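You operate a simulated robot arm through the tools that you are given. There is no shell and no other tool. Be economical: measure what you need, move in short steps, check, and stop when the job is done.

The job below is to be done with a simulated robot arm. You get a single attempt, and the scene is never put back.

Task
Fit and clamp the gasket and spout that the card names.
Fine: shut both ring halves and turn the cam knob to TIGHT.
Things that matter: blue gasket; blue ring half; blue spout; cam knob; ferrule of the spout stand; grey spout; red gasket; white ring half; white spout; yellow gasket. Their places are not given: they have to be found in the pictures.

It is judged by the outcome, as a careful person would: the job done as asked, and still so three seconds after it is handed in. It fails if anything else is knocked over, pushed out of place, dropped, spilled or broken.

Robot
A 6-joint arm with a two-finger parallel gripper, fixed in place. Base frame: the origin is at the foot of the arm, x ahead of it, y to its left, z up; the work surface is at about z = 0.88. Readings come in m, degrees, newtons and seconds.
With the tool pointing down near the work surface it reaches from about 0.24 to 0.64 m from the base axis. Its first joint turns from -66.0 to 66.0 degrees. Payload 2.7 kg.
The tool frame sits at the grasp point between the pads (the TCP): z along the fingers, y along the line on which they close. The tips reach 0.023 m beyond it. Largest opening 0.094 m; finger width 0.038, thickness 0.01; the body of the gripper, 0.054 by 0.096 m, starts 0.039 m behind the TCP.
Orientation is that of the tool frame in the base frame, as a unit quaternion [x, y, z, w]. With the fingers straight down and closing along the base's y, the tool's x points along the base's -x, its y along +y and its z along -z.

Tools
- The arm moves only by the tool jog_arm. Its argument "steps" is a list of rows, each a list of 7 numbers: the shift along the base's x, y, z in m, then the turn, a rotation vector about the base's x, y, z in degrees, then the finger opening in m, from 0 to 0.094. In form: [[x, y, z, wx, wy, wz, gripper], ...]. A call has 1 to 20 rows; each row shifts and turns the commanded pose from where the row before left it. A row lasts 0.2 s, in which the tool goes at most 0.05 m and 8.6 degrees; a call with a longer step from one row to the next is refused whole, and so is a gripper value outside its range. A pose out of reach is approached as far as the arm can. The call stops where the force on the tool passes 40 N (or 10 N more than at its start, if that is more) or the arm is blocked; 0.2 s more then pass. The fingers move at their own pace (about 0.045 m/s each) and stop on an object; they squeeze with about 20 N. The grip force told is the motor's: it shows also when the fingers shut on nothing. Time passes only in rows, and 0.2 s behind the last, so rows that do not move let the fingers close. It gives the time, the measured TCP pose, the force on the tool (base axes), the opening and the grip force at its end, in the units of the frame above (readings bear some noise), with the torque about the TCP (base axes, N m) and any sound that the robot's microphone picked up.
- Cameras (640 x 400 px; columns grow to the right, rows downward): "scene" is fixed at [0.0841, -0.4314, 1.4251]; the picture's right is [0.75, -0.66, 0.00], its down [-0.34, -0.38, -0.86] and it looks along [0.57, 0.64, -0.51] (base axes); focal length 317 px, centre (320, 200). "wrist" rides on the gripper at [0.087, 0.016, -0.074] in the tool frame; the picture's right is [-0.18, 0.98, 0.00], its down [-0.58, -0.11, -0.81] and it looks along [-0.79, -0.15, 0.59] (tool axes); focal length 243 px, centre (320, 200).
- capture(camera): a new picture of that camera. No time passes.
- point_at(camera, pixels): for up to 12 pixels [column, row] of the newest picture of that camera ("zoom" is the newest enlarged one), the place [x, y, z] in the base frame of the surface seen there, good to about 0.003 m, but the place of the scene camera against the robot may be out by one fixed shift of up to 0.018 m in any direction. No time passes.
- close_up(camera, box): a new picture of the part [left, top, right, bottom] of that camera's present view, enlarged. No time passes.
- close_job(): hands the job in; it is judged then, once.

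Go step by step. Measure first, check grasps and placings, and put right what went wrong. The budget is 80 turns and 38 pictures, counting those below and the enlarged ones. Unless the task says otherwise, let go and move clear before handing in, and close with one line.

The tools are called after "Emit:" as name(argument=value, ...) on one line, values as JSON. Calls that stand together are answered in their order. jog_arm: Moves the arm, as the interface text tells. Its arguments: {"type":"object","properties":{"steps":{"type":"array","items":{"type":"array","items":{"type":"number"}}}},"required":["steps"]} The other tools are called the same way: capture (camera) takes a picture; point_at (camera, pixels) gives the place of the surface under pixels of a picture; close_up (camera, box) takes an enlarged picture of a part of a camera's view; close_job () hands the job in.

At the start:

```text
t: 0.0
eef_pos: [0.3413, -0.107, 1.2598]
ee_rot: [0.0, 1.0, 0.0, 0.0]
wrist_force: [0.4, -0.5, -0.1]
moment: [0.02, -0.01, -0.02]
opening: 0.0942
grip_force: 0.0
```

scene: 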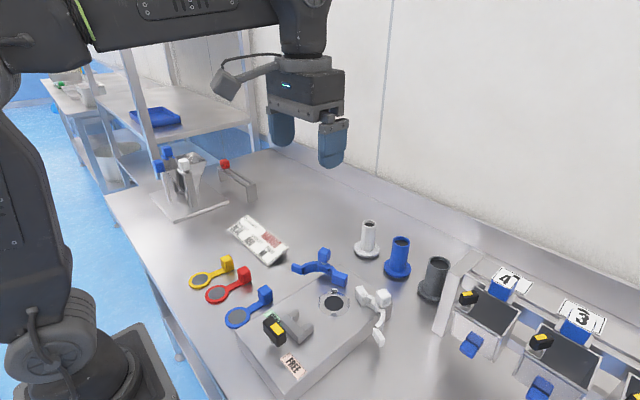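
wrist: 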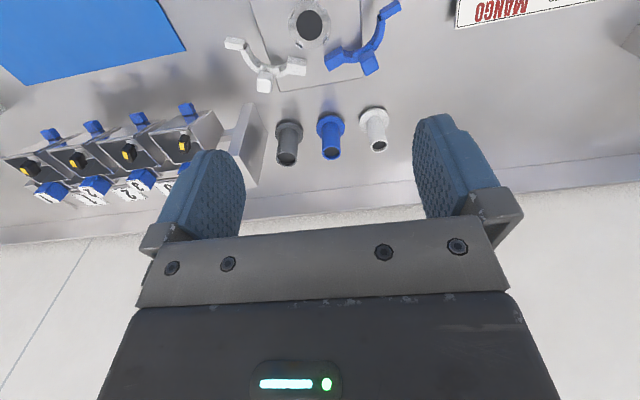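

The scene shows the clamp block around (320,320), gaskets on the left, spouts at (367,240), (400,258) and (435,280), and a card at (258,240). I'll enlarge the card and the block.

Emit:
close_up(camera="scene", box=[215, 205, 305, 275])

Emit:
close_up(camera="scene", box=[180, 210, 460, 385])

```text
5.71 times, centred on (260, 240) of scene
```

zoom: 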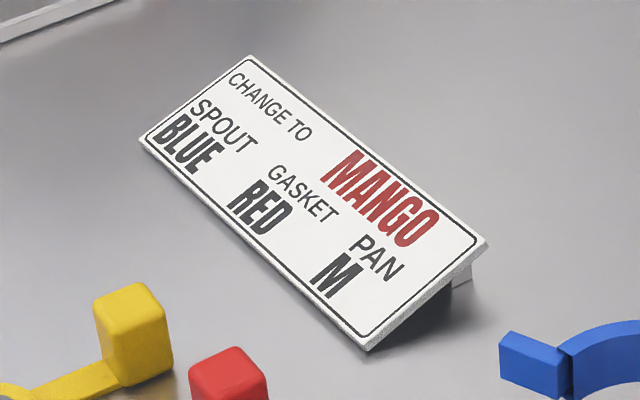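

```text
2.29 times, centred on (320, 298) of scene
```

zoom: 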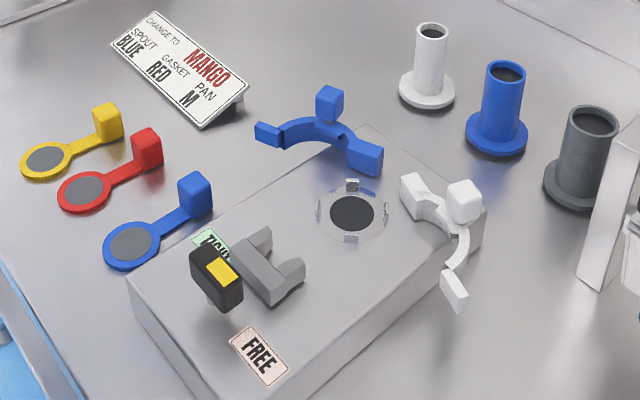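

The card says spout BLUE, gasket RED (zoom 130,45 / 160,72). Measuring the parts in the enlarged picture now.

Emit:
point_at(camera="zoom", pixels=[[147, 138], [110, 180], [83, 190], [351, 213], [352, 184], [350, 238], [505, 68], [495, 145], [329, 95], [464, 190], [222, 270], [270, 270]])

Emit:
point_at(camera="zoom", pixels=[[267, 132], [365, 155], [312, 128], [415, 187], [455, 285], [460, 235], [210, 238], [258, 355], [360, 130], [130, 280], [320, 212], [386, 212]])

Emit:
capture(camera="wrist")

```text
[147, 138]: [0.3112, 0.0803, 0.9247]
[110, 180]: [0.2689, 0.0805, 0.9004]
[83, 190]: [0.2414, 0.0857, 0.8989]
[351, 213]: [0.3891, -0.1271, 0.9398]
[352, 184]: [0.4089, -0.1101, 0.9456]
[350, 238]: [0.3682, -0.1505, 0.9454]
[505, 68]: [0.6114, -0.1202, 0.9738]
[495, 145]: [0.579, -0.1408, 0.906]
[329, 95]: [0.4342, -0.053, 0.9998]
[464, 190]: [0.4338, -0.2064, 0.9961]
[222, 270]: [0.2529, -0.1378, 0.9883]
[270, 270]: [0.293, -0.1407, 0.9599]
```

```text
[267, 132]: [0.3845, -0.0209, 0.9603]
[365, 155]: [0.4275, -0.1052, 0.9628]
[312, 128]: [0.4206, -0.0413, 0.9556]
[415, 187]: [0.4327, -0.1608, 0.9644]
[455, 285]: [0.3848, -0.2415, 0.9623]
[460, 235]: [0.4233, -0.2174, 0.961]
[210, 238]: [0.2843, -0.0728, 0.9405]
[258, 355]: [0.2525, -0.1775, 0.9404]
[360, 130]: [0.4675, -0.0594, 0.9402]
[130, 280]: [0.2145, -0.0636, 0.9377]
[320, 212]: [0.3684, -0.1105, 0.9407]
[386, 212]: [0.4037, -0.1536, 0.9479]
```

```text
33 pictures are left
```

wrist: 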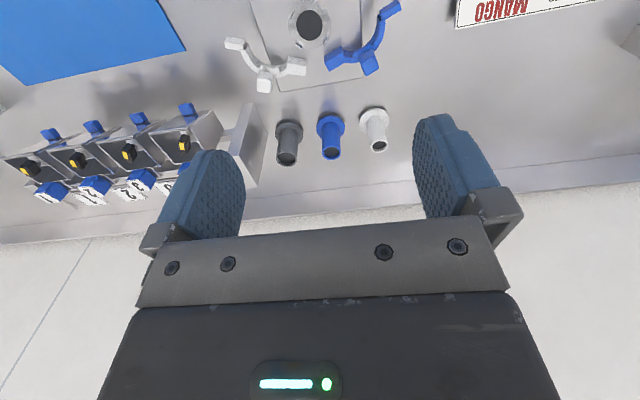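

Comparing wrist pixels with the scene readings gives me the scene shift.

Emit:
point_at(camera="wrist", pixels=[[310, 25], [297, 25], [326, 25], [310, 42], [331, 152], [331, 128], [331, 119], [264, 84], [370, 67], [374, 55], [235, 43], [391, 10]])

Emit:
close_up(camera="wrist", box=[200, 0, 440, 170])

```text
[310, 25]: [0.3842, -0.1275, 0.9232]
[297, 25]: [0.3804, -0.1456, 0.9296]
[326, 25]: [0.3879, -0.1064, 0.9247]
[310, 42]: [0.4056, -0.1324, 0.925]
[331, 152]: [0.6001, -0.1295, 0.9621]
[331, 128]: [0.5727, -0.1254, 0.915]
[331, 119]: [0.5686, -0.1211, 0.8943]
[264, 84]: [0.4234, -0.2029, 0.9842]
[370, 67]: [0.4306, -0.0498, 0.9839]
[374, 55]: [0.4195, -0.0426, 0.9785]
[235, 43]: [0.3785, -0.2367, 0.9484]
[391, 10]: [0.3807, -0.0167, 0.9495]
```

```text
2.35 times, centred on (320, 85) of wrist
```

zoom: 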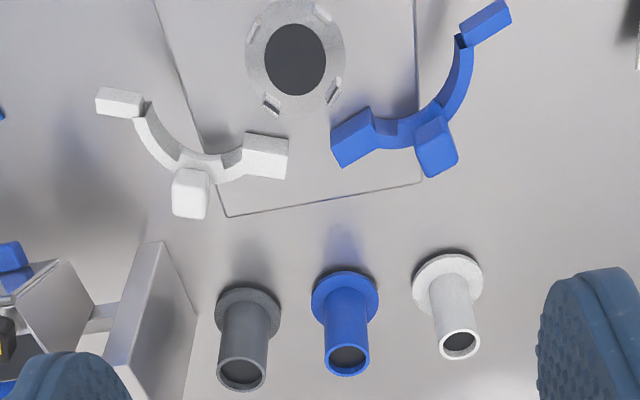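

The scene camera reads about 0.015 m too high in z and about 0.004 m too far in x; the block top is really at z≈0.925. Next I'll look at the cam, the gasket and the blue spout up close.

Emit:
close_up(camera="scene", box=[240, 285, 340, 385])

Emit:
close_up(camera="scene", box=[190, 250, 290, 330])

```text
4.00 times, centred on (290, 335) of scene
```

zoom: 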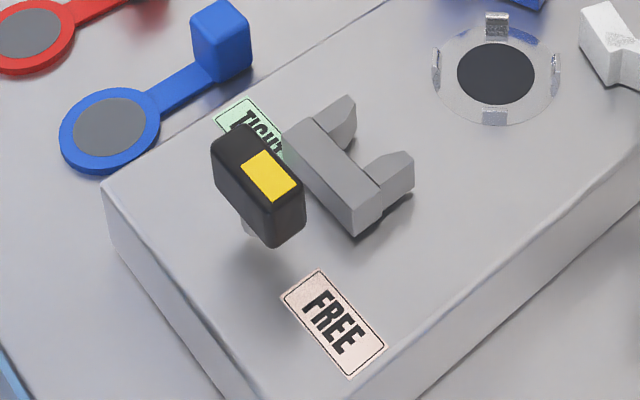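

```text
5.00 times, centred on (240, 290) of scene
```

zoom: 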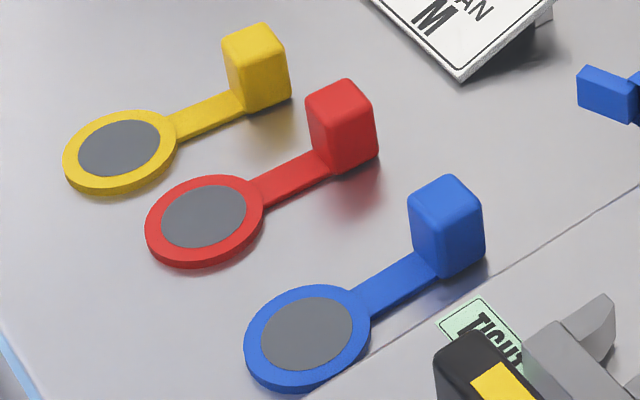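

Measuring knob, fork and the red gasket in full-frame pixels.

Emit:
capture(camera="scene")

Emit:
point_at(camera="scene", pixels=[[264.5, 321.5], [271, 317.5], [284, 331], [277, 328.7], [276, 340], [297, 311], [312, 325.5], [284, 320], [295, 335], [273, 342.5], [268, 323], [280, 333]])

Emit:
point_at(camera="scene", pixels=[[216.8, 293], [206.5, 294], [227.5, 291], [219, 286], [215, 301], [238, 270], [245, 267], [249.5, 269], [242.5, 272], [244, 269.5], [234, 284], [247, 278]])

```text
29 pictures are left
```

scene: 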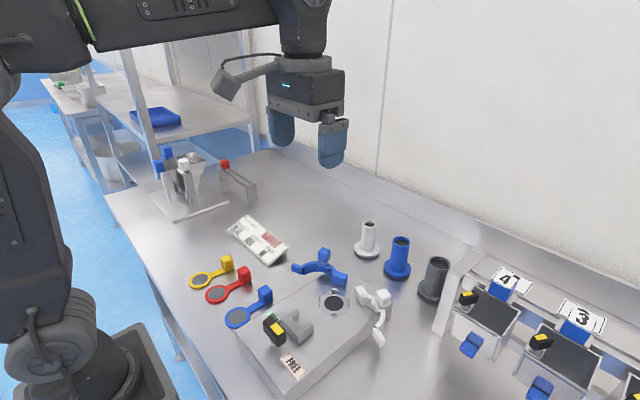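

```text
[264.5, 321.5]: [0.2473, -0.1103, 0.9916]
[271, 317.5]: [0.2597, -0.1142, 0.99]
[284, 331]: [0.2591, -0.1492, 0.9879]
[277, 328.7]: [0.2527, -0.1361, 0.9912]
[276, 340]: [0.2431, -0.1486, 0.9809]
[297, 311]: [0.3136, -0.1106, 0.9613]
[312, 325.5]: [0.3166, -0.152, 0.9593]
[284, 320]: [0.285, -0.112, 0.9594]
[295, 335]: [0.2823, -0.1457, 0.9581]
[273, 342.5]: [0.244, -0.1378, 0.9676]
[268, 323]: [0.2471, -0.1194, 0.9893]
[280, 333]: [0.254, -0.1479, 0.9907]
```

```text
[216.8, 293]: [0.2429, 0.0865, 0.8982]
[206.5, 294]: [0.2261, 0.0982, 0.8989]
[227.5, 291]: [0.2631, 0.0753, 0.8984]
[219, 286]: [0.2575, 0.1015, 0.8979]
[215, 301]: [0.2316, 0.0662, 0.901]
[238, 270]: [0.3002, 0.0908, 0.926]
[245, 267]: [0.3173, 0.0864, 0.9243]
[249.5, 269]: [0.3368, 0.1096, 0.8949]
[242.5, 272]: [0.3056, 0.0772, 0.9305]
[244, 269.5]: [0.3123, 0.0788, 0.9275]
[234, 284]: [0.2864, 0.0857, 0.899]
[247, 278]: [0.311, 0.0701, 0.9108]
```

The scene shift now looks like (-0.005, 0, -0.015). The ring halves seem to hinge on the +x side, and the fork slides in from -x, so I'll lower the wrist camera for a better look.

Emit:
jog_arm(steps=[[-0.02, -0.01, -0.04, 0, 0, 0, 0.094], [-0.02, -0.01, -0.04, 0, 0, 0, 0.094], [0, 0, -0.04, 0, 0, 0, 0.094], [0, 0, -0.04, 0, 0, 0, 0.094]])

Emit:
capture(camera="wrist")

Emit:
close_up(camera="wrist", box=[180, 40, 460, 215])

```text
t: 1.0
eef_pos: [0.3023, -0.1263, 1.0991]
ee_rot: [0.0, 1.0, -0.001, 0.001]
wrist_force: [0.6, 0.0, 0.6]
moment: [-0.02, 0.01, -0.01]
opening: 0.0941
grip_force: 0.0
```

```text
28 pictures are left
```

wrist: 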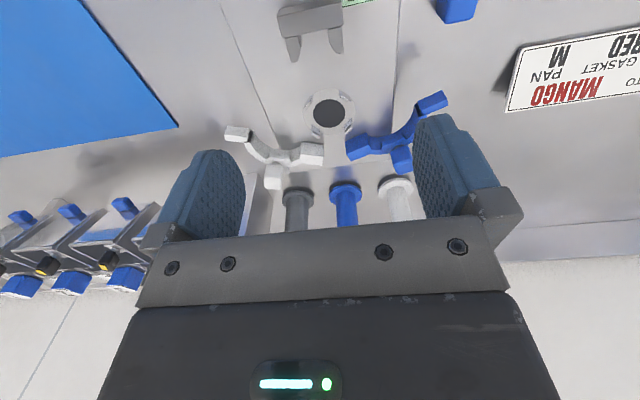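

```text
2.29 times, centred on (320, 128) of wrist
```

zoom: 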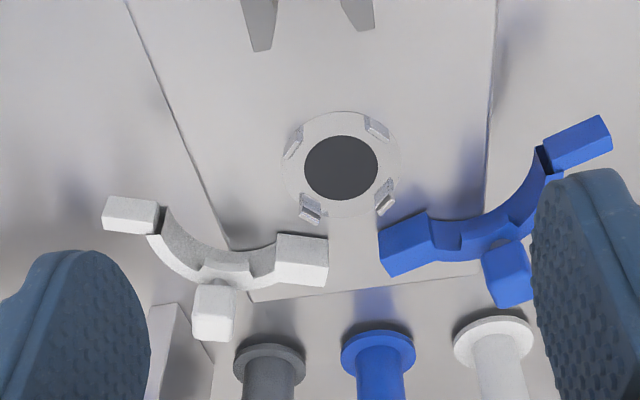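

Measuring the hinge-end blocks, the free ends, and the ferrule tabs from this closer wrist view.

Emit:
point_at(camera="zoom", pixels=[[281, 238], [325, 242], [323, 280], [382, 234], [425, 215], [390, 270], [545, 150], [608, 122], [157, 210], [105, 203], [508, 262], [214, 298]])

Emit:
point_at(camera="zoom", pixels=[[293, 142], [376, 126], [310, 206], [385, 195], [341, 134], [341, 199], [305, 167], [377, 167], [285, 165], [400, 165], [341, 211], [341, 165]])

Emit:
point_at(camera="zoom", pixels=[[240, 262], [465, 240], [185, 240], [528, 200], [310, 315], [263, 48], [365, 28], [378, 340], [378, 370], [345, 345], [412, 345], [378, 395]])

```text
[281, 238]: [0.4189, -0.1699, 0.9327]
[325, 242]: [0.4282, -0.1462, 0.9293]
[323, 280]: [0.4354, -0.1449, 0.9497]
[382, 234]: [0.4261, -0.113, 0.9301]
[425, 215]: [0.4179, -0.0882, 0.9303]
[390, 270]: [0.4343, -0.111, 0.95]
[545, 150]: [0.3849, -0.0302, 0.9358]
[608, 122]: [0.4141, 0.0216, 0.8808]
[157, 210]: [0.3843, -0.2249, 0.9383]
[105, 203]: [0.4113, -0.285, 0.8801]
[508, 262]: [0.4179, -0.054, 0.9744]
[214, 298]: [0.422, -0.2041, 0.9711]
```

```text
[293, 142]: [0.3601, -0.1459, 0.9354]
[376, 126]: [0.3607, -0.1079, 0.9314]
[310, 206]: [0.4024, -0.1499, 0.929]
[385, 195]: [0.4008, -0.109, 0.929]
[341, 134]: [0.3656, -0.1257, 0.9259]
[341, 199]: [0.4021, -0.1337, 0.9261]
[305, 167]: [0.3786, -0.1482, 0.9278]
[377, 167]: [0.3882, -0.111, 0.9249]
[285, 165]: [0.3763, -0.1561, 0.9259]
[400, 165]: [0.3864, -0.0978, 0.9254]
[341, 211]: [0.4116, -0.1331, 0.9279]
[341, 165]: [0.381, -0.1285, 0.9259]
```

```text
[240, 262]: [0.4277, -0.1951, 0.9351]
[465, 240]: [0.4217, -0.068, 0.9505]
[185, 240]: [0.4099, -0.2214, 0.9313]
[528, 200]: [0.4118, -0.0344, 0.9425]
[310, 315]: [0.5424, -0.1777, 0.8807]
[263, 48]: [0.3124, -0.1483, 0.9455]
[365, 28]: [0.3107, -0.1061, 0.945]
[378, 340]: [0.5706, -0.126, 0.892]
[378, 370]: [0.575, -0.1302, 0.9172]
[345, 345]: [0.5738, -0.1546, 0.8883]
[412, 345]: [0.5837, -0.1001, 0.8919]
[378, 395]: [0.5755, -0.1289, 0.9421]
```

The hinge blocks leave a gap of about 0.033 m centred at y≈-0.129 on the +x side, so the gasket's strap can keep its present +x direction. Next I'll view the red gasket with the wrist camera, slightly tilted.

Emit:
jog_arm(steps=[[-0.006, 0.041, 0.005, 0, 4, 0, 0.094], [-0.006, 0.041, 0.005, 0, 4, 0, 0.094], [-0.006, 0.041, 0.005, 0, 4, 0, 0.094], [-0.006, 0.041, 0.005, 0, 4, 0, 0.094], [-0.006, 0.041, 0.0, 0, 4, 0, 0.094]])

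Emit:
capture(camera="wrist")

Emit:
close_up(camera="wrist", box=[200, 0, 440, 150])

```text
t: 2.2
eef_pos: [0.2726, 0.0794, 1.1195]
ee_rot: [0.001, 0.985, 0.0, -0.174]
wrist_force: [-0.7, 0.4, 0.7]
moment: [-0.01, 0.01, -0.05]
opening: 0.0938
grip_force: 0.0
```

```text
26 pictures are left
```

wrist: 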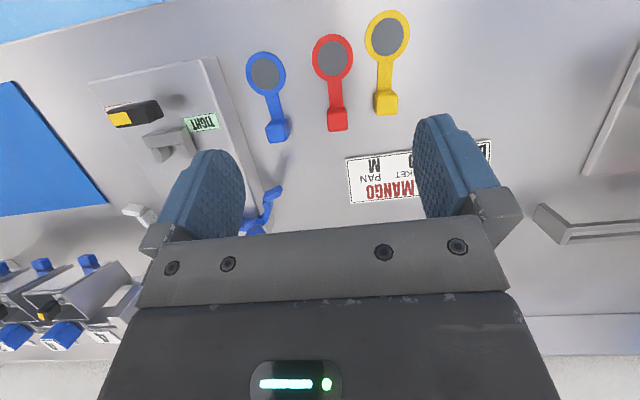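

```text
2.67 times, centred on (320, 75) of wrist
```

zoom: 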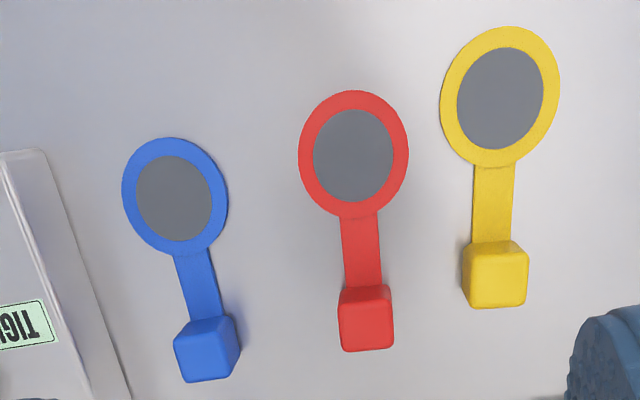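

The gasket is clear here: ring at zoom (353,153), cube at (367,318). I'll measure them, and the knob too.

Emit:
point_at(camera="zoom", pixels=[[353, 98], [351, 210], [305, 153], [401, 153], [346, 293], [388, 291], [346, 346], [390, 343], [367, 318], [361, 240], [345, 240], [378, 240]])

Emit:
point_at(camera="wrist", pixels=[[110, 114], [157, 105], [160, 115], [113, 125], [120, 118], [145, 110], [202, 122], [172, 101], [165, 140], [187, 115], [216, 117], [185, 130]])

Emit:
close_up(camera="wrist", box=[80, 60, 240, 160])

```text
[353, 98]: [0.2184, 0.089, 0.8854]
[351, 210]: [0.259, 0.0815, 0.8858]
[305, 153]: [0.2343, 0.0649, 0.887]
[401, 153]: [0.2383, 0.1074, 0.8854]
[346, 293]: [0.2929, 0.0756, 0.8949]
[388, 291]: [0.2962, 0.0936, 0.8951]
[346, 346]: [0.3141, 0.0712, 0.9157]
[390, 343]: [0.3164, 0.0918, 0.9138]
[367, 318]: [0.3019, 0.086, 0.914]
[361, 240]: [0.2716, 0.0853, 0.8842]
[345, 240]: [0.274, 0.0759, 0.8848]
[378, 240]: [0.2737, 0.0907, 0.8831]
```

```text
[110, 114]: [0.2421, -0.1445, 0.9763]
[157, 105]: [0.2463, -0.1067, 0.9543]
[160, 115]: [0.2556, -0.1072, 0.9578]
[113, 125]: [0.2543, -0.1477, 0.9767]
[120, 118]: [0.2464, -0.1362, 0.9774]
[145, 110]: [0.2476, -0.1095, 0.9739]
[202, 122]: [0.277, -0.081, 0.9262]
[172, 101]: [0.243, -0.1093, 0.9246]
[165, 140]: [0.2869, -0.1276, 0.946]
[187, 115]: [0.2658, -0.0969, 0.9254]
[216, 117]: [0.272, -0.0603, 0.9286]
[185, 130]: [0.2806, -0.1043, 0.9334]
```

```text
4.00 times, centred on (160, 110) of wrist
```

zoom: 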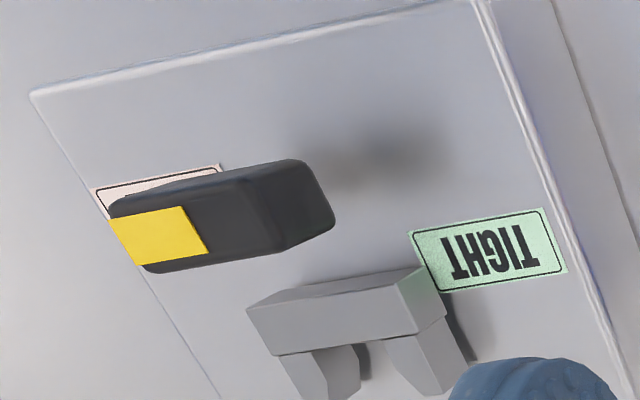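

Cube centre ≈(0.305, 0.083), top z≈0.915; ring centre ≈(0.239, 0.086). Before I descend I'll check how close the card is.

Emit:
point_at(camera="wrist", pixels=[[350, 160], [352, 203], [400, 153], [400, 198], [337, 105], [385, 100], [277, 128]])

Emit:
jog_arm(steps=[[0.0, 0, -0.01, 0, -4, 0, 0.05], [0.0, 0, -0.01, 0, -4, 0, 0.05], [0.012, 0.001, -0.01, 0, -4, 0, 0.05], [0.015, 0.001, -0.02, 0, -4, 0, 0.05], [0.015, 0.001, -0.02, 0, -4, 0, 0.05], [0, 0, -0.03, 0, 0, 0, 0.05]])

```text
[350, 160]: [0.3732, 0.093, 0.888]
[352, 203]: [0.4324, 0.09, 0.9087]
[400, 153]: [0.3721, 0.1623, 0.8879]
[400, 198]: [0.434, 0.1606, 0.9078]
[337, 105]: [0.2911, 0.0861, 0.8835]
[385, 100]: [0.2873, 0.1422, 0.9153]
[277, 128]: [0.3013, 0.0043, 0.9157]
```

```text
t: 3.6
eef_pos: [0.3153, 0.0817, 1.0184]
ee_rot: [-0.001, 1.0, 0.0, 0.001]
wrist_force: [0.3, -0.8, 0.3]
moment: [0.0, 0.0, -0.01]
opening: 0.05
grip_force: 0.0
```

The card sits at x≥0.372, clear of the fingers. Descending over the cube and closing.

Emit:
jog_arm(steps=[[0, 0.001, -0.04, 0, 0, 0, 0.05], [0, 0, -0.04, 0, 0, 0, 0.05], [0, 0, -0.018, 0, 0, 0, 0.05], [0, 0, -0.01, 0, 0, 0, 0.05], [0, 0, 0, 0, 0, 0, 0.05], [0, 0, 0, 0, 0, 0, 0.02], [0, 0, 0, 0, 0, 0, 0.01], [0, 0, 0, 0, 0, 0, 0.01], [0, 0, 0, 0, 0, 0, 0.01]])

Emit:
close_up(camera="scene", box=[160, 220, 320, 320])

```text
t: 5.6
eef_pos: [0.3149, 0.084, 0.9129]
ee_rot: [0.0, 1.0, 0.0, 0.001]
wrist_force: [0.8, -1.4, 0.9]
moment: [0.01, 0.02, -0.01]
opening: 0.0253
grip_force: 19.5
```

```text
4.00 times, centred on (240, 270) of scene
```

zoom: 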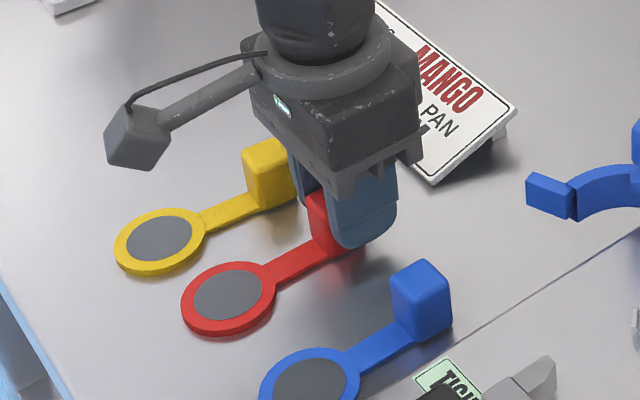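

The grip is firm (0.0253 m, 19.5 N). Lifting, then checking the ring relative to the tool.

Emit:
jog_arm(steps=[[0, 0, 0.03, 0, 0, 0, 0.01], [0, 0, 0.04, 0, 0, 0, 0.01], [0, 0, 0.04, 0, 0, 0, 0.01], [0.01, -0.04, 0, 0, 0, 0, 0.01], [0.01, -0.04, 0, 0, 0, 0, 0.01], [0.015, -0.04, 0, 0, 0, 0, 0.01], [0.015, -0.04, 0, 0, 0, 0, 0.01], [0.015, -0.035, 0, 0, 0, 0, 0.01], [0.015, -0.017, 0, 0, 0, 0, 0.01], [0, 0, 0, 0, 0, 0, 0.01]])

Emit:
capture(camera="wrist")

Emit:
close_up(camera="scene", box=[260, 200, 420, 300])

```text
t: 7.8
eef_pos: [0.3946, -0.1309, 1.0231]
ee_rot: [0.0, 1.0, 0.001, 0.001]
wrist_force: [0.1, 0.4, -0.1]
moment: [0.0, -0.01, 0.0]
opening: 0.0254
grip_force: 19.4
```

```text
22 pictures are left
```

wrist: 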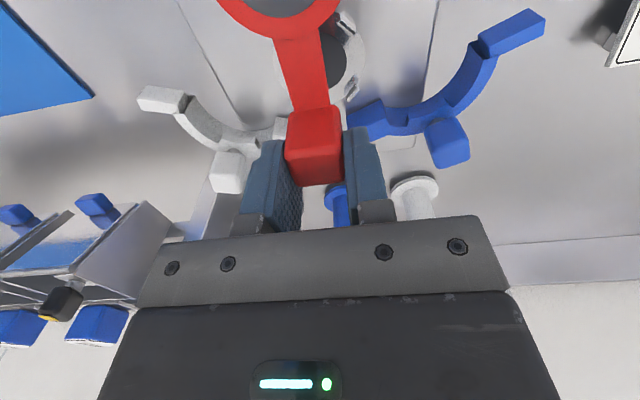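

```text
4.00 times, centred on (340, 250) of scene
```

zoom: 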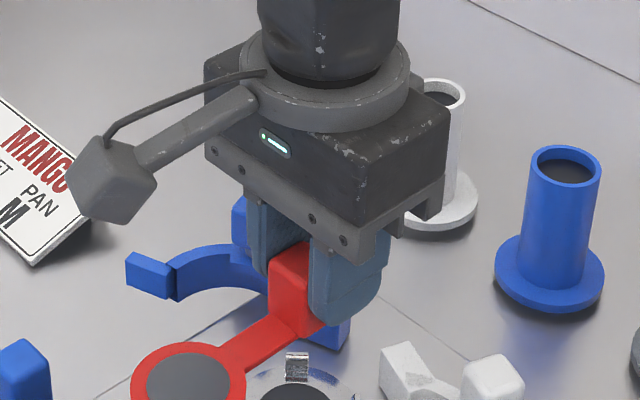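

The wrist sees the strap and part of the ring; measuring ring and strap relative to the TCP.

Emit:
point_at(camera="wrist", pixels=[[290, 104], [330, 104], [275, 44], [318, 40], [222, 2], [338, 2], [282, 30], [282, 15], [233, 15], [327, 17], [290, 150], [340, 150]])

Emit:
point_at(camera="zoom", pixels=[[188, 378], [135, 375], [242, 372], [190, 343], [188, 399], [187, 349], [270, 340], [293, 262]])

```text
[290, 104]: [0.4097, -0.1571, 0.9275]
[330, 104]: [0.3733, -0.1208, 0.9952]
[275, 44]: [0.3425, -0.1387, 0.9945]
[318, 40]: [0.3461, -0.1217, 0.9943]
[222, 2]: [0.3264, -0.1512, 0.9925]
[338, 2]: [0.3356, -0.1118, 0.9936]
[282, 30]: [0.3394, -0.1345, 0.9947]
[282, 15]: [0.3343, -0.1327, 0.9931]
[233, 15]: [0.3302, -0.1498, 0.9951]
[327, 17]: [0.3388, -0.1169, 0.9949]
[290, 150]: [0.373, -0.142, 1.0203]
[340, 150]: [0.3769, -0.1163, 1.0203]
```

```text
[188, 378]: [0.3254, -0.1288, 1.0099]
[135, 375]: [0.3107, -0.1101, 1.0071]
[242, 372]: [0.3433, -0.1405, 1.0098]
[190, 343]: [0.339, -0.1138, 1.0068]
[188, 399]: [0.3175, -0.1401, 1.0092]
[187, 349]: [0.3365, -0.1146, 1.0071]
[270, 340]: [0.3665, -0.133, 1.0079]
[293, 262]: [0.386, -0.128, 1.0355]
```

The ring centre sits at about TCP + (-0.076, -0.001), bottom about 0.0325 below the TCP. Moving to hover just over the ferrule at (0.383,-0.1285).

Emit:
jog_arm(steps=[[0.032, 0.0017, 0, 0, 0, 0, 0.01], [0.0324, 0.0017, 0, 0, 0, 0, 0.01], [0, 0, -0.023, 0, 0, 0, 0.01], [0, 0, -0.023, 0, 0, 0, 0.01], [0, 0, 0, 0, 0, 0, 0.01]])

Emit:
close_up(camera="scene", box=[280, 250, 400, 325])

```text
t: 9.0
eef_pos: [0.4589, -0.1258, 0.9775]
ee_rot: [-0.001, 1.0, 0.001, 0.001]
wrist_force: [0.4, -0.2, -0.1]
moment: [0.02, 0.01, -0.01]
opening: 0.025
grip_force: 20.4
```

```text
5.33 times, centred on (340, 288) of scene
```

zoom: 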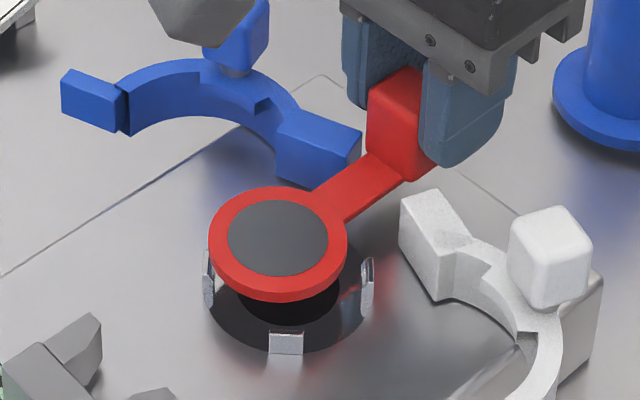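

I'll measure both the hovering ring and the visible tabs in this same picture for the relative offset.

Emit:
point_at(camera="zoom", pixels=[[278, 238], [216, 240], [341, 240], [278, 191], [278, 284], [208, 265], [208, 295], [368, 270], [368, 305], [286, 336], [286, 350], [290, 310]])

```text
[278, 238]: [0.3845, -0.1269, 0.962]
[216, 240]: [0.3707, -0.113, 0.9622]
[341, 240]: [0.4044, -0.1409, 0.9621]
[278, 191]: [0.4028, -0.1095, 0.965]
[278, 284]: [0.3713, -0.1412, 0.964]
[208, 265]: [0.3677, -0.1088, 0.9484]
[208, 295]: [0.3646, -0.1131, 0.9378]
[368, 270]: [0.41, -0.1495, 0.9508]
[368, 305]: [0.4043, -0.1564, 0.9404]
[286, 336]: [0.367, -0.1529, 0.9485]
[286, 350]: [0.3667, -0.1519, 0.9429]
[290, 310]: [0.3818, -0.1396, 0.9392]
```

Ring centre needs to shift about (+0.0005, -0.0047) to match the tab midpoint, pixels (288,284) vs the dropped ring at about (278,280). Correcting and lowering gently.

Emit:
jog_arm(steps=[[0.0005, -0.0047, 0, 0, 0, 0, 0.01], [0, 0, 0, 0, 0, 0, 0.01], [0, 0, -0.008, 0, 0, 0, 0.01], [0, 0, -0.004, 0, 0, 0, 0.01], [0, 0, 0, 0, 0, 0, 0.01]])

Emit:
close_up(camera="scene", box=[280, 250, 400, 325])

```text
t: 10.2
eef_pos: [0.4592, -0.1328, 0.9647]
ee_rot: [0.001, 1.0, -0.001, 0.002]
wrist_force: [4.9, 2.4, 6.4]
moment: [0.01, 0.5, -0.24]
opening: 0.0254
grip_force: 20.1
```

```text
5.33 times, centred on (340, 288) of scene
```

zoom: 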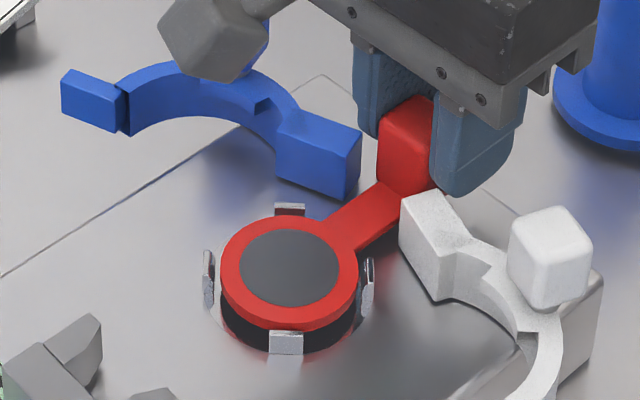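

The contact torque places the touch on the ring's -x edge against the tabs (pushing +x, +y). I'll lift 2 mm, shift +2 mm x and +1 mm y, and lower again.

Emit:
jog_arm(steps=[[0, 0, 0.003, 0, 0, 0, 0.01], [0.002, 0.001, 0, 0, 0, 0, 0.01], [0, 0, -0.003, 0, 0, 0, 0.01], [0, 0, -0.002, 0, 0, 0, 0.01], [0, 0, -0.002, 0, 0, 0, 0.01], [0, 0, 0, 0, 0, 0, 0.01]])

Emit:
close_up(camera="scene", box=[280, 250, 400, 325])

```text
t: 11.6
eef_pos: [0.4607, -0.1302, 0.96]
ee_rot: [0.0, 1.0, 0.0, 0.0]
wrist_force: [-0.3, 0.4, 0.0]
moment: [-0.01, -0.01, 0.0]
opening: 0.0253
grip_force: 19.4
```

```text
5.33 times, centred on (340, 288) of scene
```

zoom: 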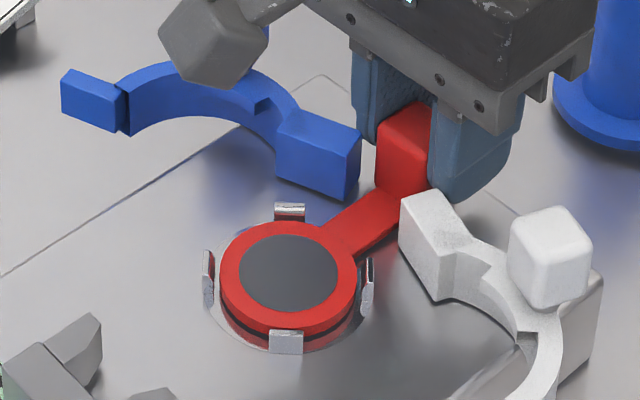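

The ring now sits inside the tabs with no contact force. Lowering until it touches.

Emit:
jog_arm(steps=[[0, 0, -0.002, 0, 0, 0, 0.01], [0, 0, -0.001, 0, 0, 0, 0.01], [0, 0, -0.001, 0, 0, 0, 0.01], [0, 0, 0, 0, 0, 0, 0.01]])

```text
t: 12.6
eef_pos: [0.4616, -0.1317, 0.9582]
ee_rot: [-0.001, 1.0, 0.0, 0.002]
wrist_force: [-5.8, 5.2, 26.4]
moment: [0.12, 0.46, -0.09]
opening: 0.0255
grip_force: 20.2
```

Firm contact (26 N, about under the cube), so it's seated. Easing up 1 mm, opening, and rising clear.

Emit:
jog_arm(steps=[[0, 0, 0.0015, 0, 0, 0, 0.01], [0, 0, 0, 0, 0, 0, 0.03], [0, 0, 0, 0, 0, 0, 0.036], [0, 0, 0, 0, 0, 0, 0.036], [0, 0, 0.02, 0, 0, 0, 0.036], [0, 0, 0.04, 0, 0, 0, 0.036], [0, 0, 0.05, 0, 0, 0, 0.05], [-0.04, 0, 0.03, 0, 0, 0, 0.06], [-0.04, 0, 0.0, 0, 0, 0, 0.06], [0, 0, 0, 0, 0, 0, 0.06]])

Emit:
capture(camera="wrist")

Emit:
close_up(camera="scene", box=[280, 220, 440, 320])

```text
t: 14.8
eef_pos: [0.3808, -0.1291, 1.0974]
ee_rot: [0.001, 1.0, 0.001, 0.0]
wrist_force: [-0.7, 1.0, 0.0]
moment: [0.01, 0.01, -0.01]
opening: 0.0597
grip_force: 0.1
```

```text
17 pictures are left
```

wrist: 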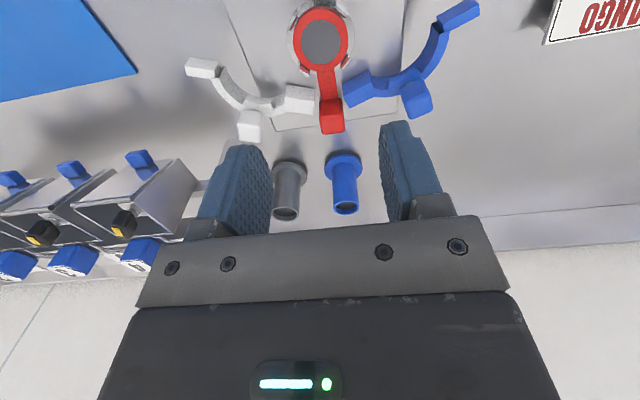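

```text
4.00 times, centred on (360, 270) of scene
```

zoom: 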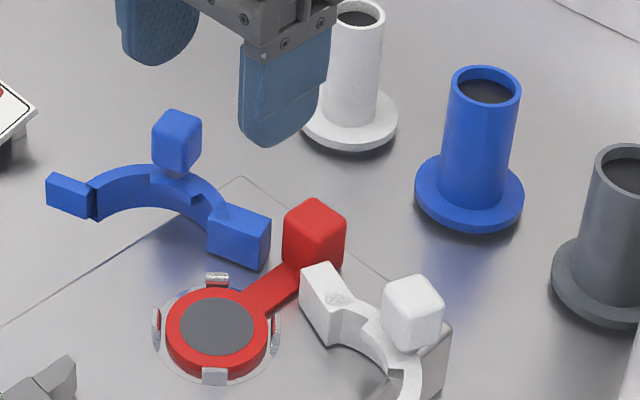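

The gasket lies flat between the four tabs (zoom 216,328). Now measuring the blue spout and its neighbours.

Emit:
point_at(camera="wrist", pixels=[[346, 208], [335, 208], [357, 206], [345, 190], [334, 190], [357, 188], [343, 152], [327, 165], [361, 163], [320, 41], [320, 12], [332, 116]])

Emit:
point_at(camera="zoom", pixels=[[486, 72], [450, 90], [519, 92], [486, 105], [480, 150], [470, 210], [418, 195], [521, 195], [388, 120], [560, 280], [216, 328], [216, 280]])

```text
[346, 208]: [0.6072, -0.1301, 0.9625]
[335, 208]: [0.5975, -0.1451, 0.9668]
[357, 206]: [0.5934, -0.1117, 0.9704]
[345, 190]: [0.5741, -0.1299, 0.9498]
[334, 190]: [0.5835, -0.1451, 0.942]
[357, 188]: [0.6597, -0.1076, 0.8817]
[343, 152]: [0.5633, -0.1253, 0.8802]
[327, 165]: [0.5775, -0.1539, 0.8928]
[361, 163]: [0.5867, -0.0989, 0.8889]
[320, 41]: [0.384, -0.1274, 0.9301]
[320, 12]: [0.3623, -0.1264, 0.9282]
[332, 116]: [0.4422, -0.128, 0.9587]
```

```text
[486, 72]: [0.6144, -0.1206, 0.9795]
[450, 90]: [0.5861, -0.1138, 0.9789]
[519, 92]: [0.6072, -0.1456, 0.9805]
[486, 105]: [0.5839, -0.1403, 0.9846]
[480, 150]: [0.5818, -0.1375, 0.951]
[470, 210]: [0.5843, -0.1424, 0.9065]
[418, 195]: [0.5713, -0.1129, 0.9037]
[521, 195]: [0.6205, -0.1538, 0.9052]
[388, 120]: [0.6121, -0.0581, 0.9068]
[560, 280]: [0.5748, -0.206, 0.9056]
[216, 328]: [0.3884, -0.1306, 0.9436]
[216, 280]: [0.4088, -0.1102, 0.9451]
```

Blue spout centre ≈(0.592,-0.129), top z≈0.967, tube radius≈0.0175, and the neighbours are clear for an opening of 0.06. Moving above it, descending and gripping.

Emit:
jog_arm(steps=[[0.042, 0, 0, 0, 0, 0, 0.06], [0.042, 0, 0, 0, 0, 0, 0.06], [0.042, 0, 0, 0, 0, 0, 0.06], [0.042, 0, 0, 0, 0, 0, 0.06], [0.043, 0, 0, 0, 0, 0, 0.06], [0, 0, -0.04, 0, 0, 0, 0.06], [0, 0, -0.04, 0, 0, 0, 0.06], [0, 0, -0.04, 0, 0, 0, 0.06], [0, 0, -0.025, 0, 0, 0, 0.06], [0, 0, 0, 0, 0, 0, 0.06]])

Emit:
close_up(camera="scene", box=[330, 200, 490, 300])

```text
t: 17.0
eef_pos: [0.5926, -0.1304, 0.9536]
ee_rot: [0.0, 1.0, 0.0, 0.002]
wrist_force: [-0.1, -0.7, 1.0]
moment: [-0.01, 0.03, 0.02]
opening: 0.0601
grip_force: 0.1
```

```text
4.00 times, centred on (410, 250) of scene
```

zoom: 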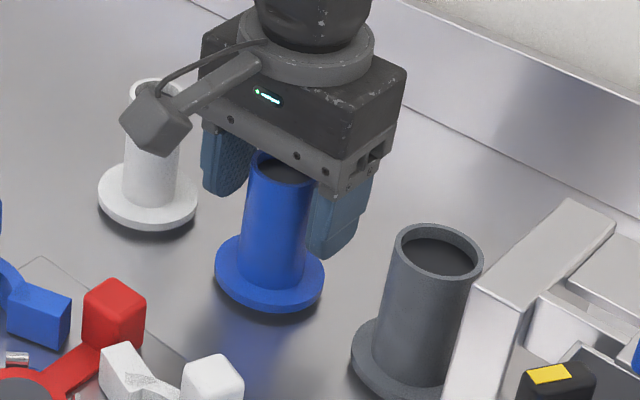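

Fingers straddle the tube cleanly. Closing, then lifting.

Emit:
jog_arm(steps=[[0, 0, 0, 0, 0, 0, 0.04], [0, 0, 0, 0, 0, 0, 0.025], [0, 0, 0, 0, 0, 0, 0.02], [0, 0, 0, 0, 0, 0, 0.02], [0, 0, 0, 0, 0, 0, 0.02], [0, 0, 0.03, 0, 0, 0, 0.02], [0, 0, 0.04, 0, 0, 0, 0.02], [0, 0, 0.04, 0, 0, 0, 0.02], [0, 0, 0, 0, 0, 0, 0.02]])

```text
t: 19.0
eef_pos: [0.5912, -0.131, 1.0627]
ee_rot: [0.0, 1.0, 0.0, 0.0]
wrist_force: [-0.6, 0.7, -1.0]
moment: [-0.04, 0.01, -0.01]
opening: 0.0381
grip_force: 19.9
```

Spout held (0.0381 m). Carrying it to hover just over the ferrule.

Emit:
jog_arm(steps=[[-0.04, 0, 0, 0, 0, 0, 0.02], [-0.042, 0, 0, 0, 0, 0, 0.02], [-0.042, 0, 0, 0, 0, 0, 0.02], [-0.042, 0, 0, 0, 0, 0, 0.02], [-0.0415, 0, 0, 0, 0, 0, 0.02], [0, 0, -0.02, 0, 0, 0, 0.02], [0, 0, -0.022, 0, 0, 0, 0.02], [0, 0, 0, 0, 0, 0, 0.02]])

Emit:
close_up(camera="scene", box=[280, 250, 400, 325])

```text
t: 20.8
eef_pos: [0.3854, -0.1277, 1.0184]
ee_rot: [0.0, 1.0, 0.0, 0.001]
wrist_force: [-0.7, 0.0, -1.2]
moment: [-0.01, -0.02, 0.03]
opening: 0.0385
grip_force: 19.9
```

```text
5.33 times, centred on (340, 288) of scene
```

zoom: 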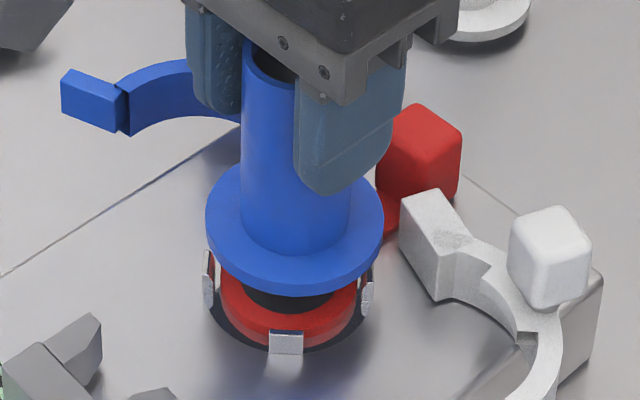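

The tube is centred in y by the grip; the flange appears about 6 px right of the tab midpoint (294 vs 288), i.e. ~2.5 mm too far in +x. Checking with points.

Emit:
point_at(camera="zoom", pixels=[[209, 218], [380, 218], [294, 280], [240, 268], [350, 266], [286, 334], [208, 265], [368, 270], [225, 178], [250, 240], [345, 240], [286, 346]])

```text
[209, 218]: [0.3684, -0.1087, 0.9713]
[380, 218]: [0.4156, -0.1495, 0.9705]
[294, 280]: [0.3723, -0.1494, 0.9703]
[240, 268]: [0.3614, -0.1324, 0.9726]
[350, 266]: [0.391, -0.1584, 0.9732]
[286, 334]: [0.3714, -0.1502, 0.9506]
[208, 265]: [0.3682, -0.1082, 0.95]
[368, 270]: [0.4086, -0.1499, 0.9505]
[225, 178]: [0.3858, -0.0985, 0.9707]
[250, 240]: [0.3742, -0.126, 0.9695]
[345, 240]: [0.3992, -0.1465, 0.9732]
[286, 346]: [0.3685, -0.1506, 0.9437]
```

Flange centre fits (0.391,-0.1283) vs tabs (0.3887,-0.129), so I'll shift (-0.0024,-0.0006) and lower gently.

Emit:
jog_arm(steps=[[-0.0024, -0.0006, 0, 0, 0, 0, 0.02], [0, 0, -0.005, 0, 0, 0, 0.02], [0, 0, -0.003, 0, 0, 0, 0.02], [0, 0, -0.002, 0, 0, 0, 0.02], [0, 0, 0, 0, 0, 0, 0.02]])

```text
t: 22.0
eef_pos: [0.3828, -0.1302, 1.01]
ee_rot: [0.001, 1.0, -0.001, 0.001]
wrist_force: [1.7, -0.2, -1.4]
moment: [0.0, -0.04, 0.0]
opening: 0.0386
grip_force: 20.3
```

Emit:
jog_arm(steps=[[0, 0, -0.002, 0, 0, 0, 0.02], [0, 0, -0.001, 0, 0, 0, 0.02], [0, 0, -0.001, 0, 0, 0, 0.02], [0, 0, 0, 0, 0, 0, 0.02]])

```text
t: 23.0
eef_pos: [0.3827, -0.1314, 1.0072]
ee_rot: [0.0, 1.0, 0.0, 0.0]
wrist_force: [0.6, -0.7, -1.4]
moment: [0.02, -0.04, 0.03]
opening: 0.0386
grip_force: 19.7
```

Still free of contact. Continuing down.

Emit:
jog_arm(steps=[[0, 0, -0.0015, 0, 0, 0, 0.02], [0, 0, -0.0015, 0, 0, 0, 0.02], [0, 0, 0, 0, 0, 0, 0.02]])

Emit:
close_up(camera="scene", box=[280, 250, 400, 325])

```text
t: 23.8
eef_pos: [0.3817, -0.13, 1.0042]
ee_rot: [0.0, 1.0, 0.0, 0.0]
wrist_force: [-0.7, 0.4, -0.3]
moment: [0.01, 0.02, 0.02]
opening: 0.0383
grip_force: 19.7
```

```text
5.33 times, centred on (340, 288) of scene
```

zoom: 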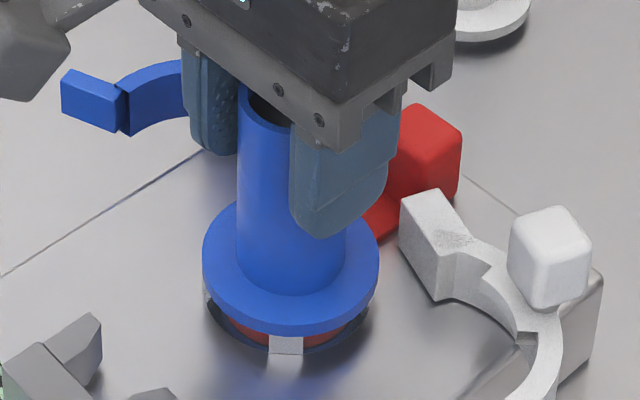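

Flange centre is now at column ~290 vs 288, nearly perfect, and just above the tabs. Lowering to contact.

Emit:
jog_arm(steps=[[-0.0007, 0, -0.001, 0, 0, 0, 0.02], [0, 0, -0.001, 0, 0, 0, 0.02], [0, 0, -0.001, 0, 0, 0, 0.02], [0, 0, 0, 0, 0, 0, 0.02]])

```text
t: 24.8
eef_pos: [0.3829, -0.1301, 1.0024]
ee_rot: [0.0, 1.0, 0.001, 0.003]
wrist_force: [0.5, -1.1, 15.2]
moment: [0.13, -0.19, 0.0]
opening: 0.0384
grip_force: 20.4
```

Contact at 15 N with the moment pointing slightly to (+x,+y). Looking at the seat.

Emit:
close_up(camera="scene", box=[295, 260, 375, 310])

```text
8.00 times, centred on (335, 285) of scene
```

zoom: 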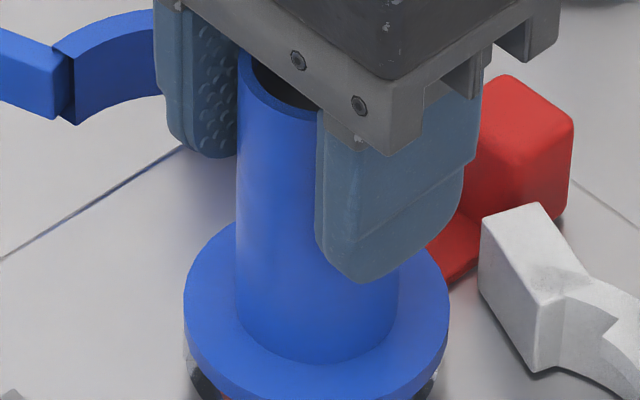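

Flange centre column ≈334.5 matches the tabs (334). I'll relax the press slightly, release, rise clear, and inspect.

Emit:
jog_arm(steps=[[0, 0, 0.001, 0, 0, 0, 0.03], [0, 0, 0, 0, 0, 0, 0.05], [0, 0, 0, 0, 0, 0, 0.056], [0, 0, 0, 0, 0, 0, 0.056], [0, 0, 0.02, 0, 0, 0, 0.056], [0, 0, 0.04, 0, 0, 0, 0.056], [0, 0, 0.05, 0, 0, 0, 0.056], [-0.02, 0, 0.02, 0, 0, 0, 0.056]])

Emit:
close_up(camera="scene", box=[260, 230, 420, 330])

```text
t: 26.6
eef_pos: [0.3613, -0.1309, 1.1335]
ee_rot: [0.0, 1.0, 0.001, 0.0]
wrist_force: [-0.4, -0.1, 0.5]
moment: [0.0, 0.0, 0.0]
opening: 0.0558
grip_force: 0.0
```

```text
4.00 times, centred on (340, 280) of scene
```

zoom: 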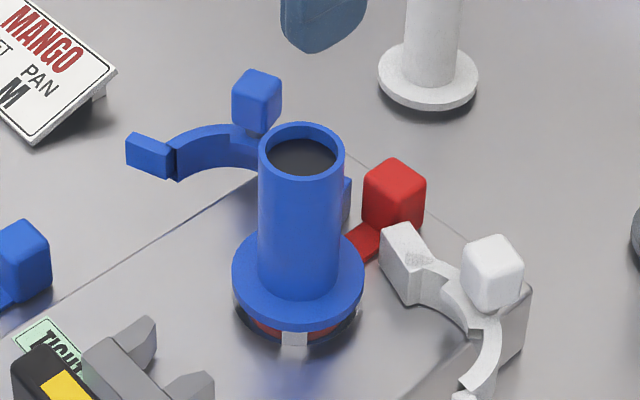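

The blue spout stands upright on the gasket. Next I'll close the blue half by pushing its handle cube (≈0.430,-0.051) from outside with closed fingertips along its arc; first going there above and descending beside it.

Emit:
jog_arm(steps=[[0.036, 0.034, 0, 0, 0, 0, 0.02], [0.036, 0.034, 0, 0, 0, 0, 0.0], [0.038, 0.034, -0.02, 0, 0, 0, 0.0], [0, 0, -0.04, 0, 0, 0, 0.0], [0, 0, -0.04, 0, 0, 0, 0.0], [0, 0, -0.025, 0, 0, 0, 0.0], [0, 0, -0.021, 0, 0, 0, 0.0], [0, 0, 0, 0, 0, 0, 0.0]])

Emit:
capture(camera="wrist")

```text
refused: row 3 steps farther than a row can; nothing moved
```

```text
10 pictures are left
```

wrist: 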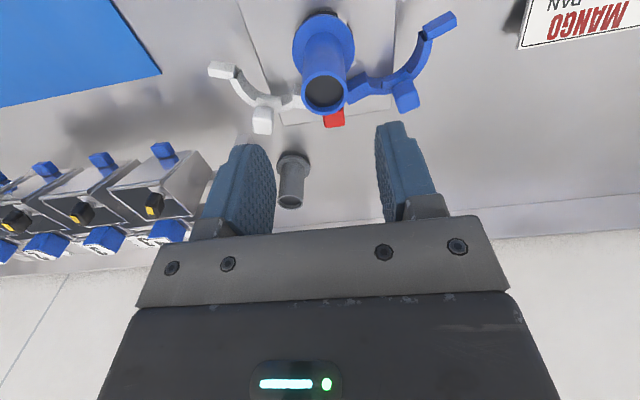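

The move was refused (one row too long). While here I measure the handles and free lugs (no picture cost), then go with shorter rows.

Emit:
point_at(camera="wrist", pixels=[[398, 85], [411, 80], [418, 104], [401, 109], [407, 105], [254, 128], [270, 130], [262, 129], [254, 110], [445, 22], [220, 68], [407, 90]])

Emit:
jog_arm(steps=[[0.036, 0.033, 0, 0, 0, 0, 0.02], [0.036, 0.034, 0, 0, 0, 0, 0.0], [0.037, 0.033, 0, 0, 0, 0, 0.0], [0, 0, -0.04, 0, 0, 0, 0.0], [0, 0, -0.04, 0, 0, 0, 0.0], [0, 0, -0.025, 0, 0, 0, 0.0], [0, 0, -0.02, 0, 0, 0, 0.0], [0, 0, -0.021, 0, 0, 0, 0.0], [0, 0, 0, 0, 0, 0, 0.0]])

```text
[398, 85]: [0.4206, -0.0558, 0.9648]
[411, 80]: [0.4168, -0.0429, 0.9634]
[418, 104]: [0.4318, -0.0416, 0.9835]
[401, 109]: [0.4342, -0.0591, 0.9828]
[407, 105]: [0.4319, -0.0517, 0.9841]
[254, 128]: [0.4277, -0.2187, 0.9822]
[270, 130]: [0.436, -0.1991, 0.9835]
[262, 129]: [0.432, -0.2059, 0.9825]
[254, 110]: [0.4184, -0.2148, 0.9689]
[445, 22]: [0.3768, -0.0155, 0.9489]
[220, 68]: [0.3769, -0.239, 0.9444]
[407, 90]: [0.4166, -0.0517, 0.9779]
```

```text
t: 28.6
eef_pos: [0.4707, -0.0308, 0.9878]
ee_rot: [0.0, 1.0, 0.0, 0.0]
wrist_force: [0.7, 0.4, -0.1]
moment: [-0.01, 0.01, 0.01]
opening: 0.0
grip_force: 20.1
```

In position at (0.471,-0.031,0.988). Pushing the blue handle along its arc in small steps.

Emit:
jog_arm(steps=[[-0.006, -0.003, 0, 0, 0, 0, 0], [-0.006, -0.002, 0, 0, 0, 0, 0], [-0.008, -0.001, 0, 0, 0, 0, 0], [-0.008, -0.001, 0, 0, 0, 0, 0], [-0.008, -0.002, 0, 0, 0, 0, 0], [-0.009, -0.004, 0, 0, 0, 0, 0], [-0.007, -0.005, 0, 0, 0, 0, 0], [-0.007, -0.005, 0, 0, 0, 0, 0], [0, 0, 0, 0, 0, 0, 0]])

Emit:
close_up(camera="scene", box=[260, 220, 420, 320])

```text
t: 30.6
eef_pos: [0.4129, -0.0531, 0.9858]
ee_rot: [0.001, 1.0, 0.0, 0.0]
wrist_force: [-0.1, 0.1, -0.1]
moment: [0.03, -0.02, 0.02]
opening: 0.0
grip_force: 19.7
```

```text
4.00 times, centred on (340, 270) of scene
```

zoom: 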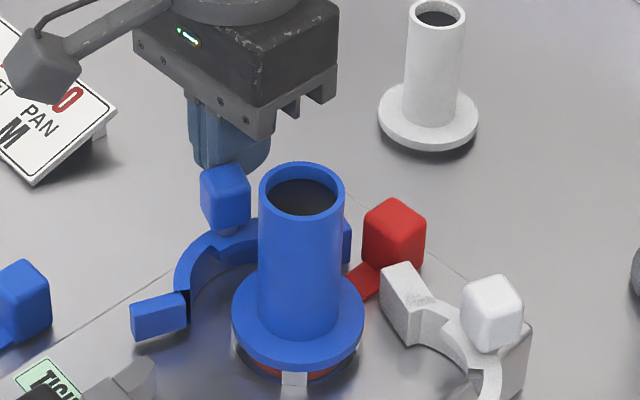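

The blue half swings as predicted. Continuing round to closed.

Emit:
jog_arm(steps=[[-0.004, -0.006, 0, 0, 0, 0, 0], [-0.005, -0.006, 0, 0, 0, 0, 0], [-0.005, -0.006, 0, 0, 0, 0, 0], [-0.004, -0.005, 0, 0, 0, 0, 0], [-0.002, -0.003, 0, 0, 0, 0, 0], [0, 0, 0, 0, 0, 0, 0]])

Emit:
close_up(camera="scene", box=[260, 240, 420, 340])

```text
t: 31.6
eef_pos: [0.3996, -0.0701, 0.9865]
ee_rot: [-0.001, 1.0, 0.005, 0.008]
wrist_force: [6.4, 8.9, -2.3]
moment: [0.07, -0.09, -0.07]
opening: 0.0
grip_force: 19.9
stopped in row 4: the force on the tool passed its limit at 48 N (the readings are from after the stop); the commanded pose is now the measured one
```

```text
4.00 times, centred on (340, 290) of scene
```

zoom: 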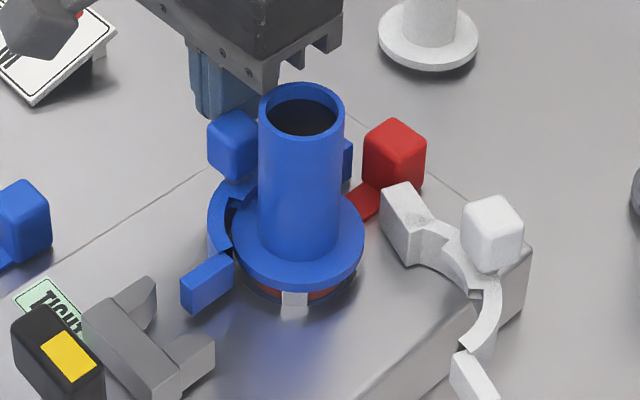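

Stopped at 48 N with the half against the flange. Measuring how near the free lug is to the closed line.

Emit:
point_at(camera="zoom", pixels=[[186, 288], [206, 275], [226, 258], [190, 305], [232, 280], [207, 300], [232, 125], [340, 150], [300, 90], [240, 245], [355, 245], [298, 283]])

```text
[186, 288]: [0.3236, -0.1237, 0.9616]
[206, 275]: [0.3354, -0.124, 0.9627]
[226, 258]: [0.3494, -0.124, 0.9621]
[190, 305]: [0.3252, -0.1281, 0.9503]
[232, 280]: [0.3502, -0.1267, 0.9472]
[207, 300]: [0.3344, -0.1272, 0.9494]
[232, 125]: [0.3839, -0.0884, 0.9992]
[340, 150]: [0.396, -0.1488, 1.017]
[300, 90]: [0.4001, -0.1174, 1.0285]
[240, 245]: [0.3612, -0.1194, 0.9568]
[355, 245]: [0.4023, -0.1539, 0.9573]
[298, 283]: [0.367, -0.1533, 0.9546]
```

Blue's free lug lies exactly along x (y≈-0.124 at all points), so it is shut. I'll retreat, and check clearance to the machine frame before mirroring for white.

Emit:
jog_arm(steps=[[0.004, 0.01, 0, 0, 0, 0, 0], [0.004, 0.015, 0, 0, 0, 0, 0], [0, 0, 0.04, 0, 0, 0, 0], [0, 0, 0.04, 0, 0, 0, 0], [0, 0, 0.04, 0, 0, 0, 0], [0.02, -0.04, 0, 0, 0, 0, 0], [0.02, -0.04, 0, 0, 0, 0, 0], [0.02, -0.04, 0, 0, 0, 0, 0]])

Emit:
point_at(camera="scene", pixels=[[455, 285], [448, 300], [437, 330], [470, 258], [465, 300], [440, 310]])

```text
t: 33.4
eef_pos: [0.4663, -0.165, 1.1084]
ee_rot: [-0.002, 1.0, 0.004, 0.008]
wrist_force: [0.8, 1.3, -0.7]
moment: [0.06, 0.02, 0.02]
opening: 0.0001
grip_force: 20.4
```

```text
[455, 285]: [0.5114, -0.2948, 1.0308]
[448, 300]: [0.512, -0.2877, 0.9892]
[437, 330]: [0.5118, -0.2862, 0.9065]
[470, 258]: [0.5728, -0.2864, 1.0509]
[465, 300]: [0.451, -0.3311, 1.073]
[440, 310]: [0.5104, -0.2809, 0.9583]
```

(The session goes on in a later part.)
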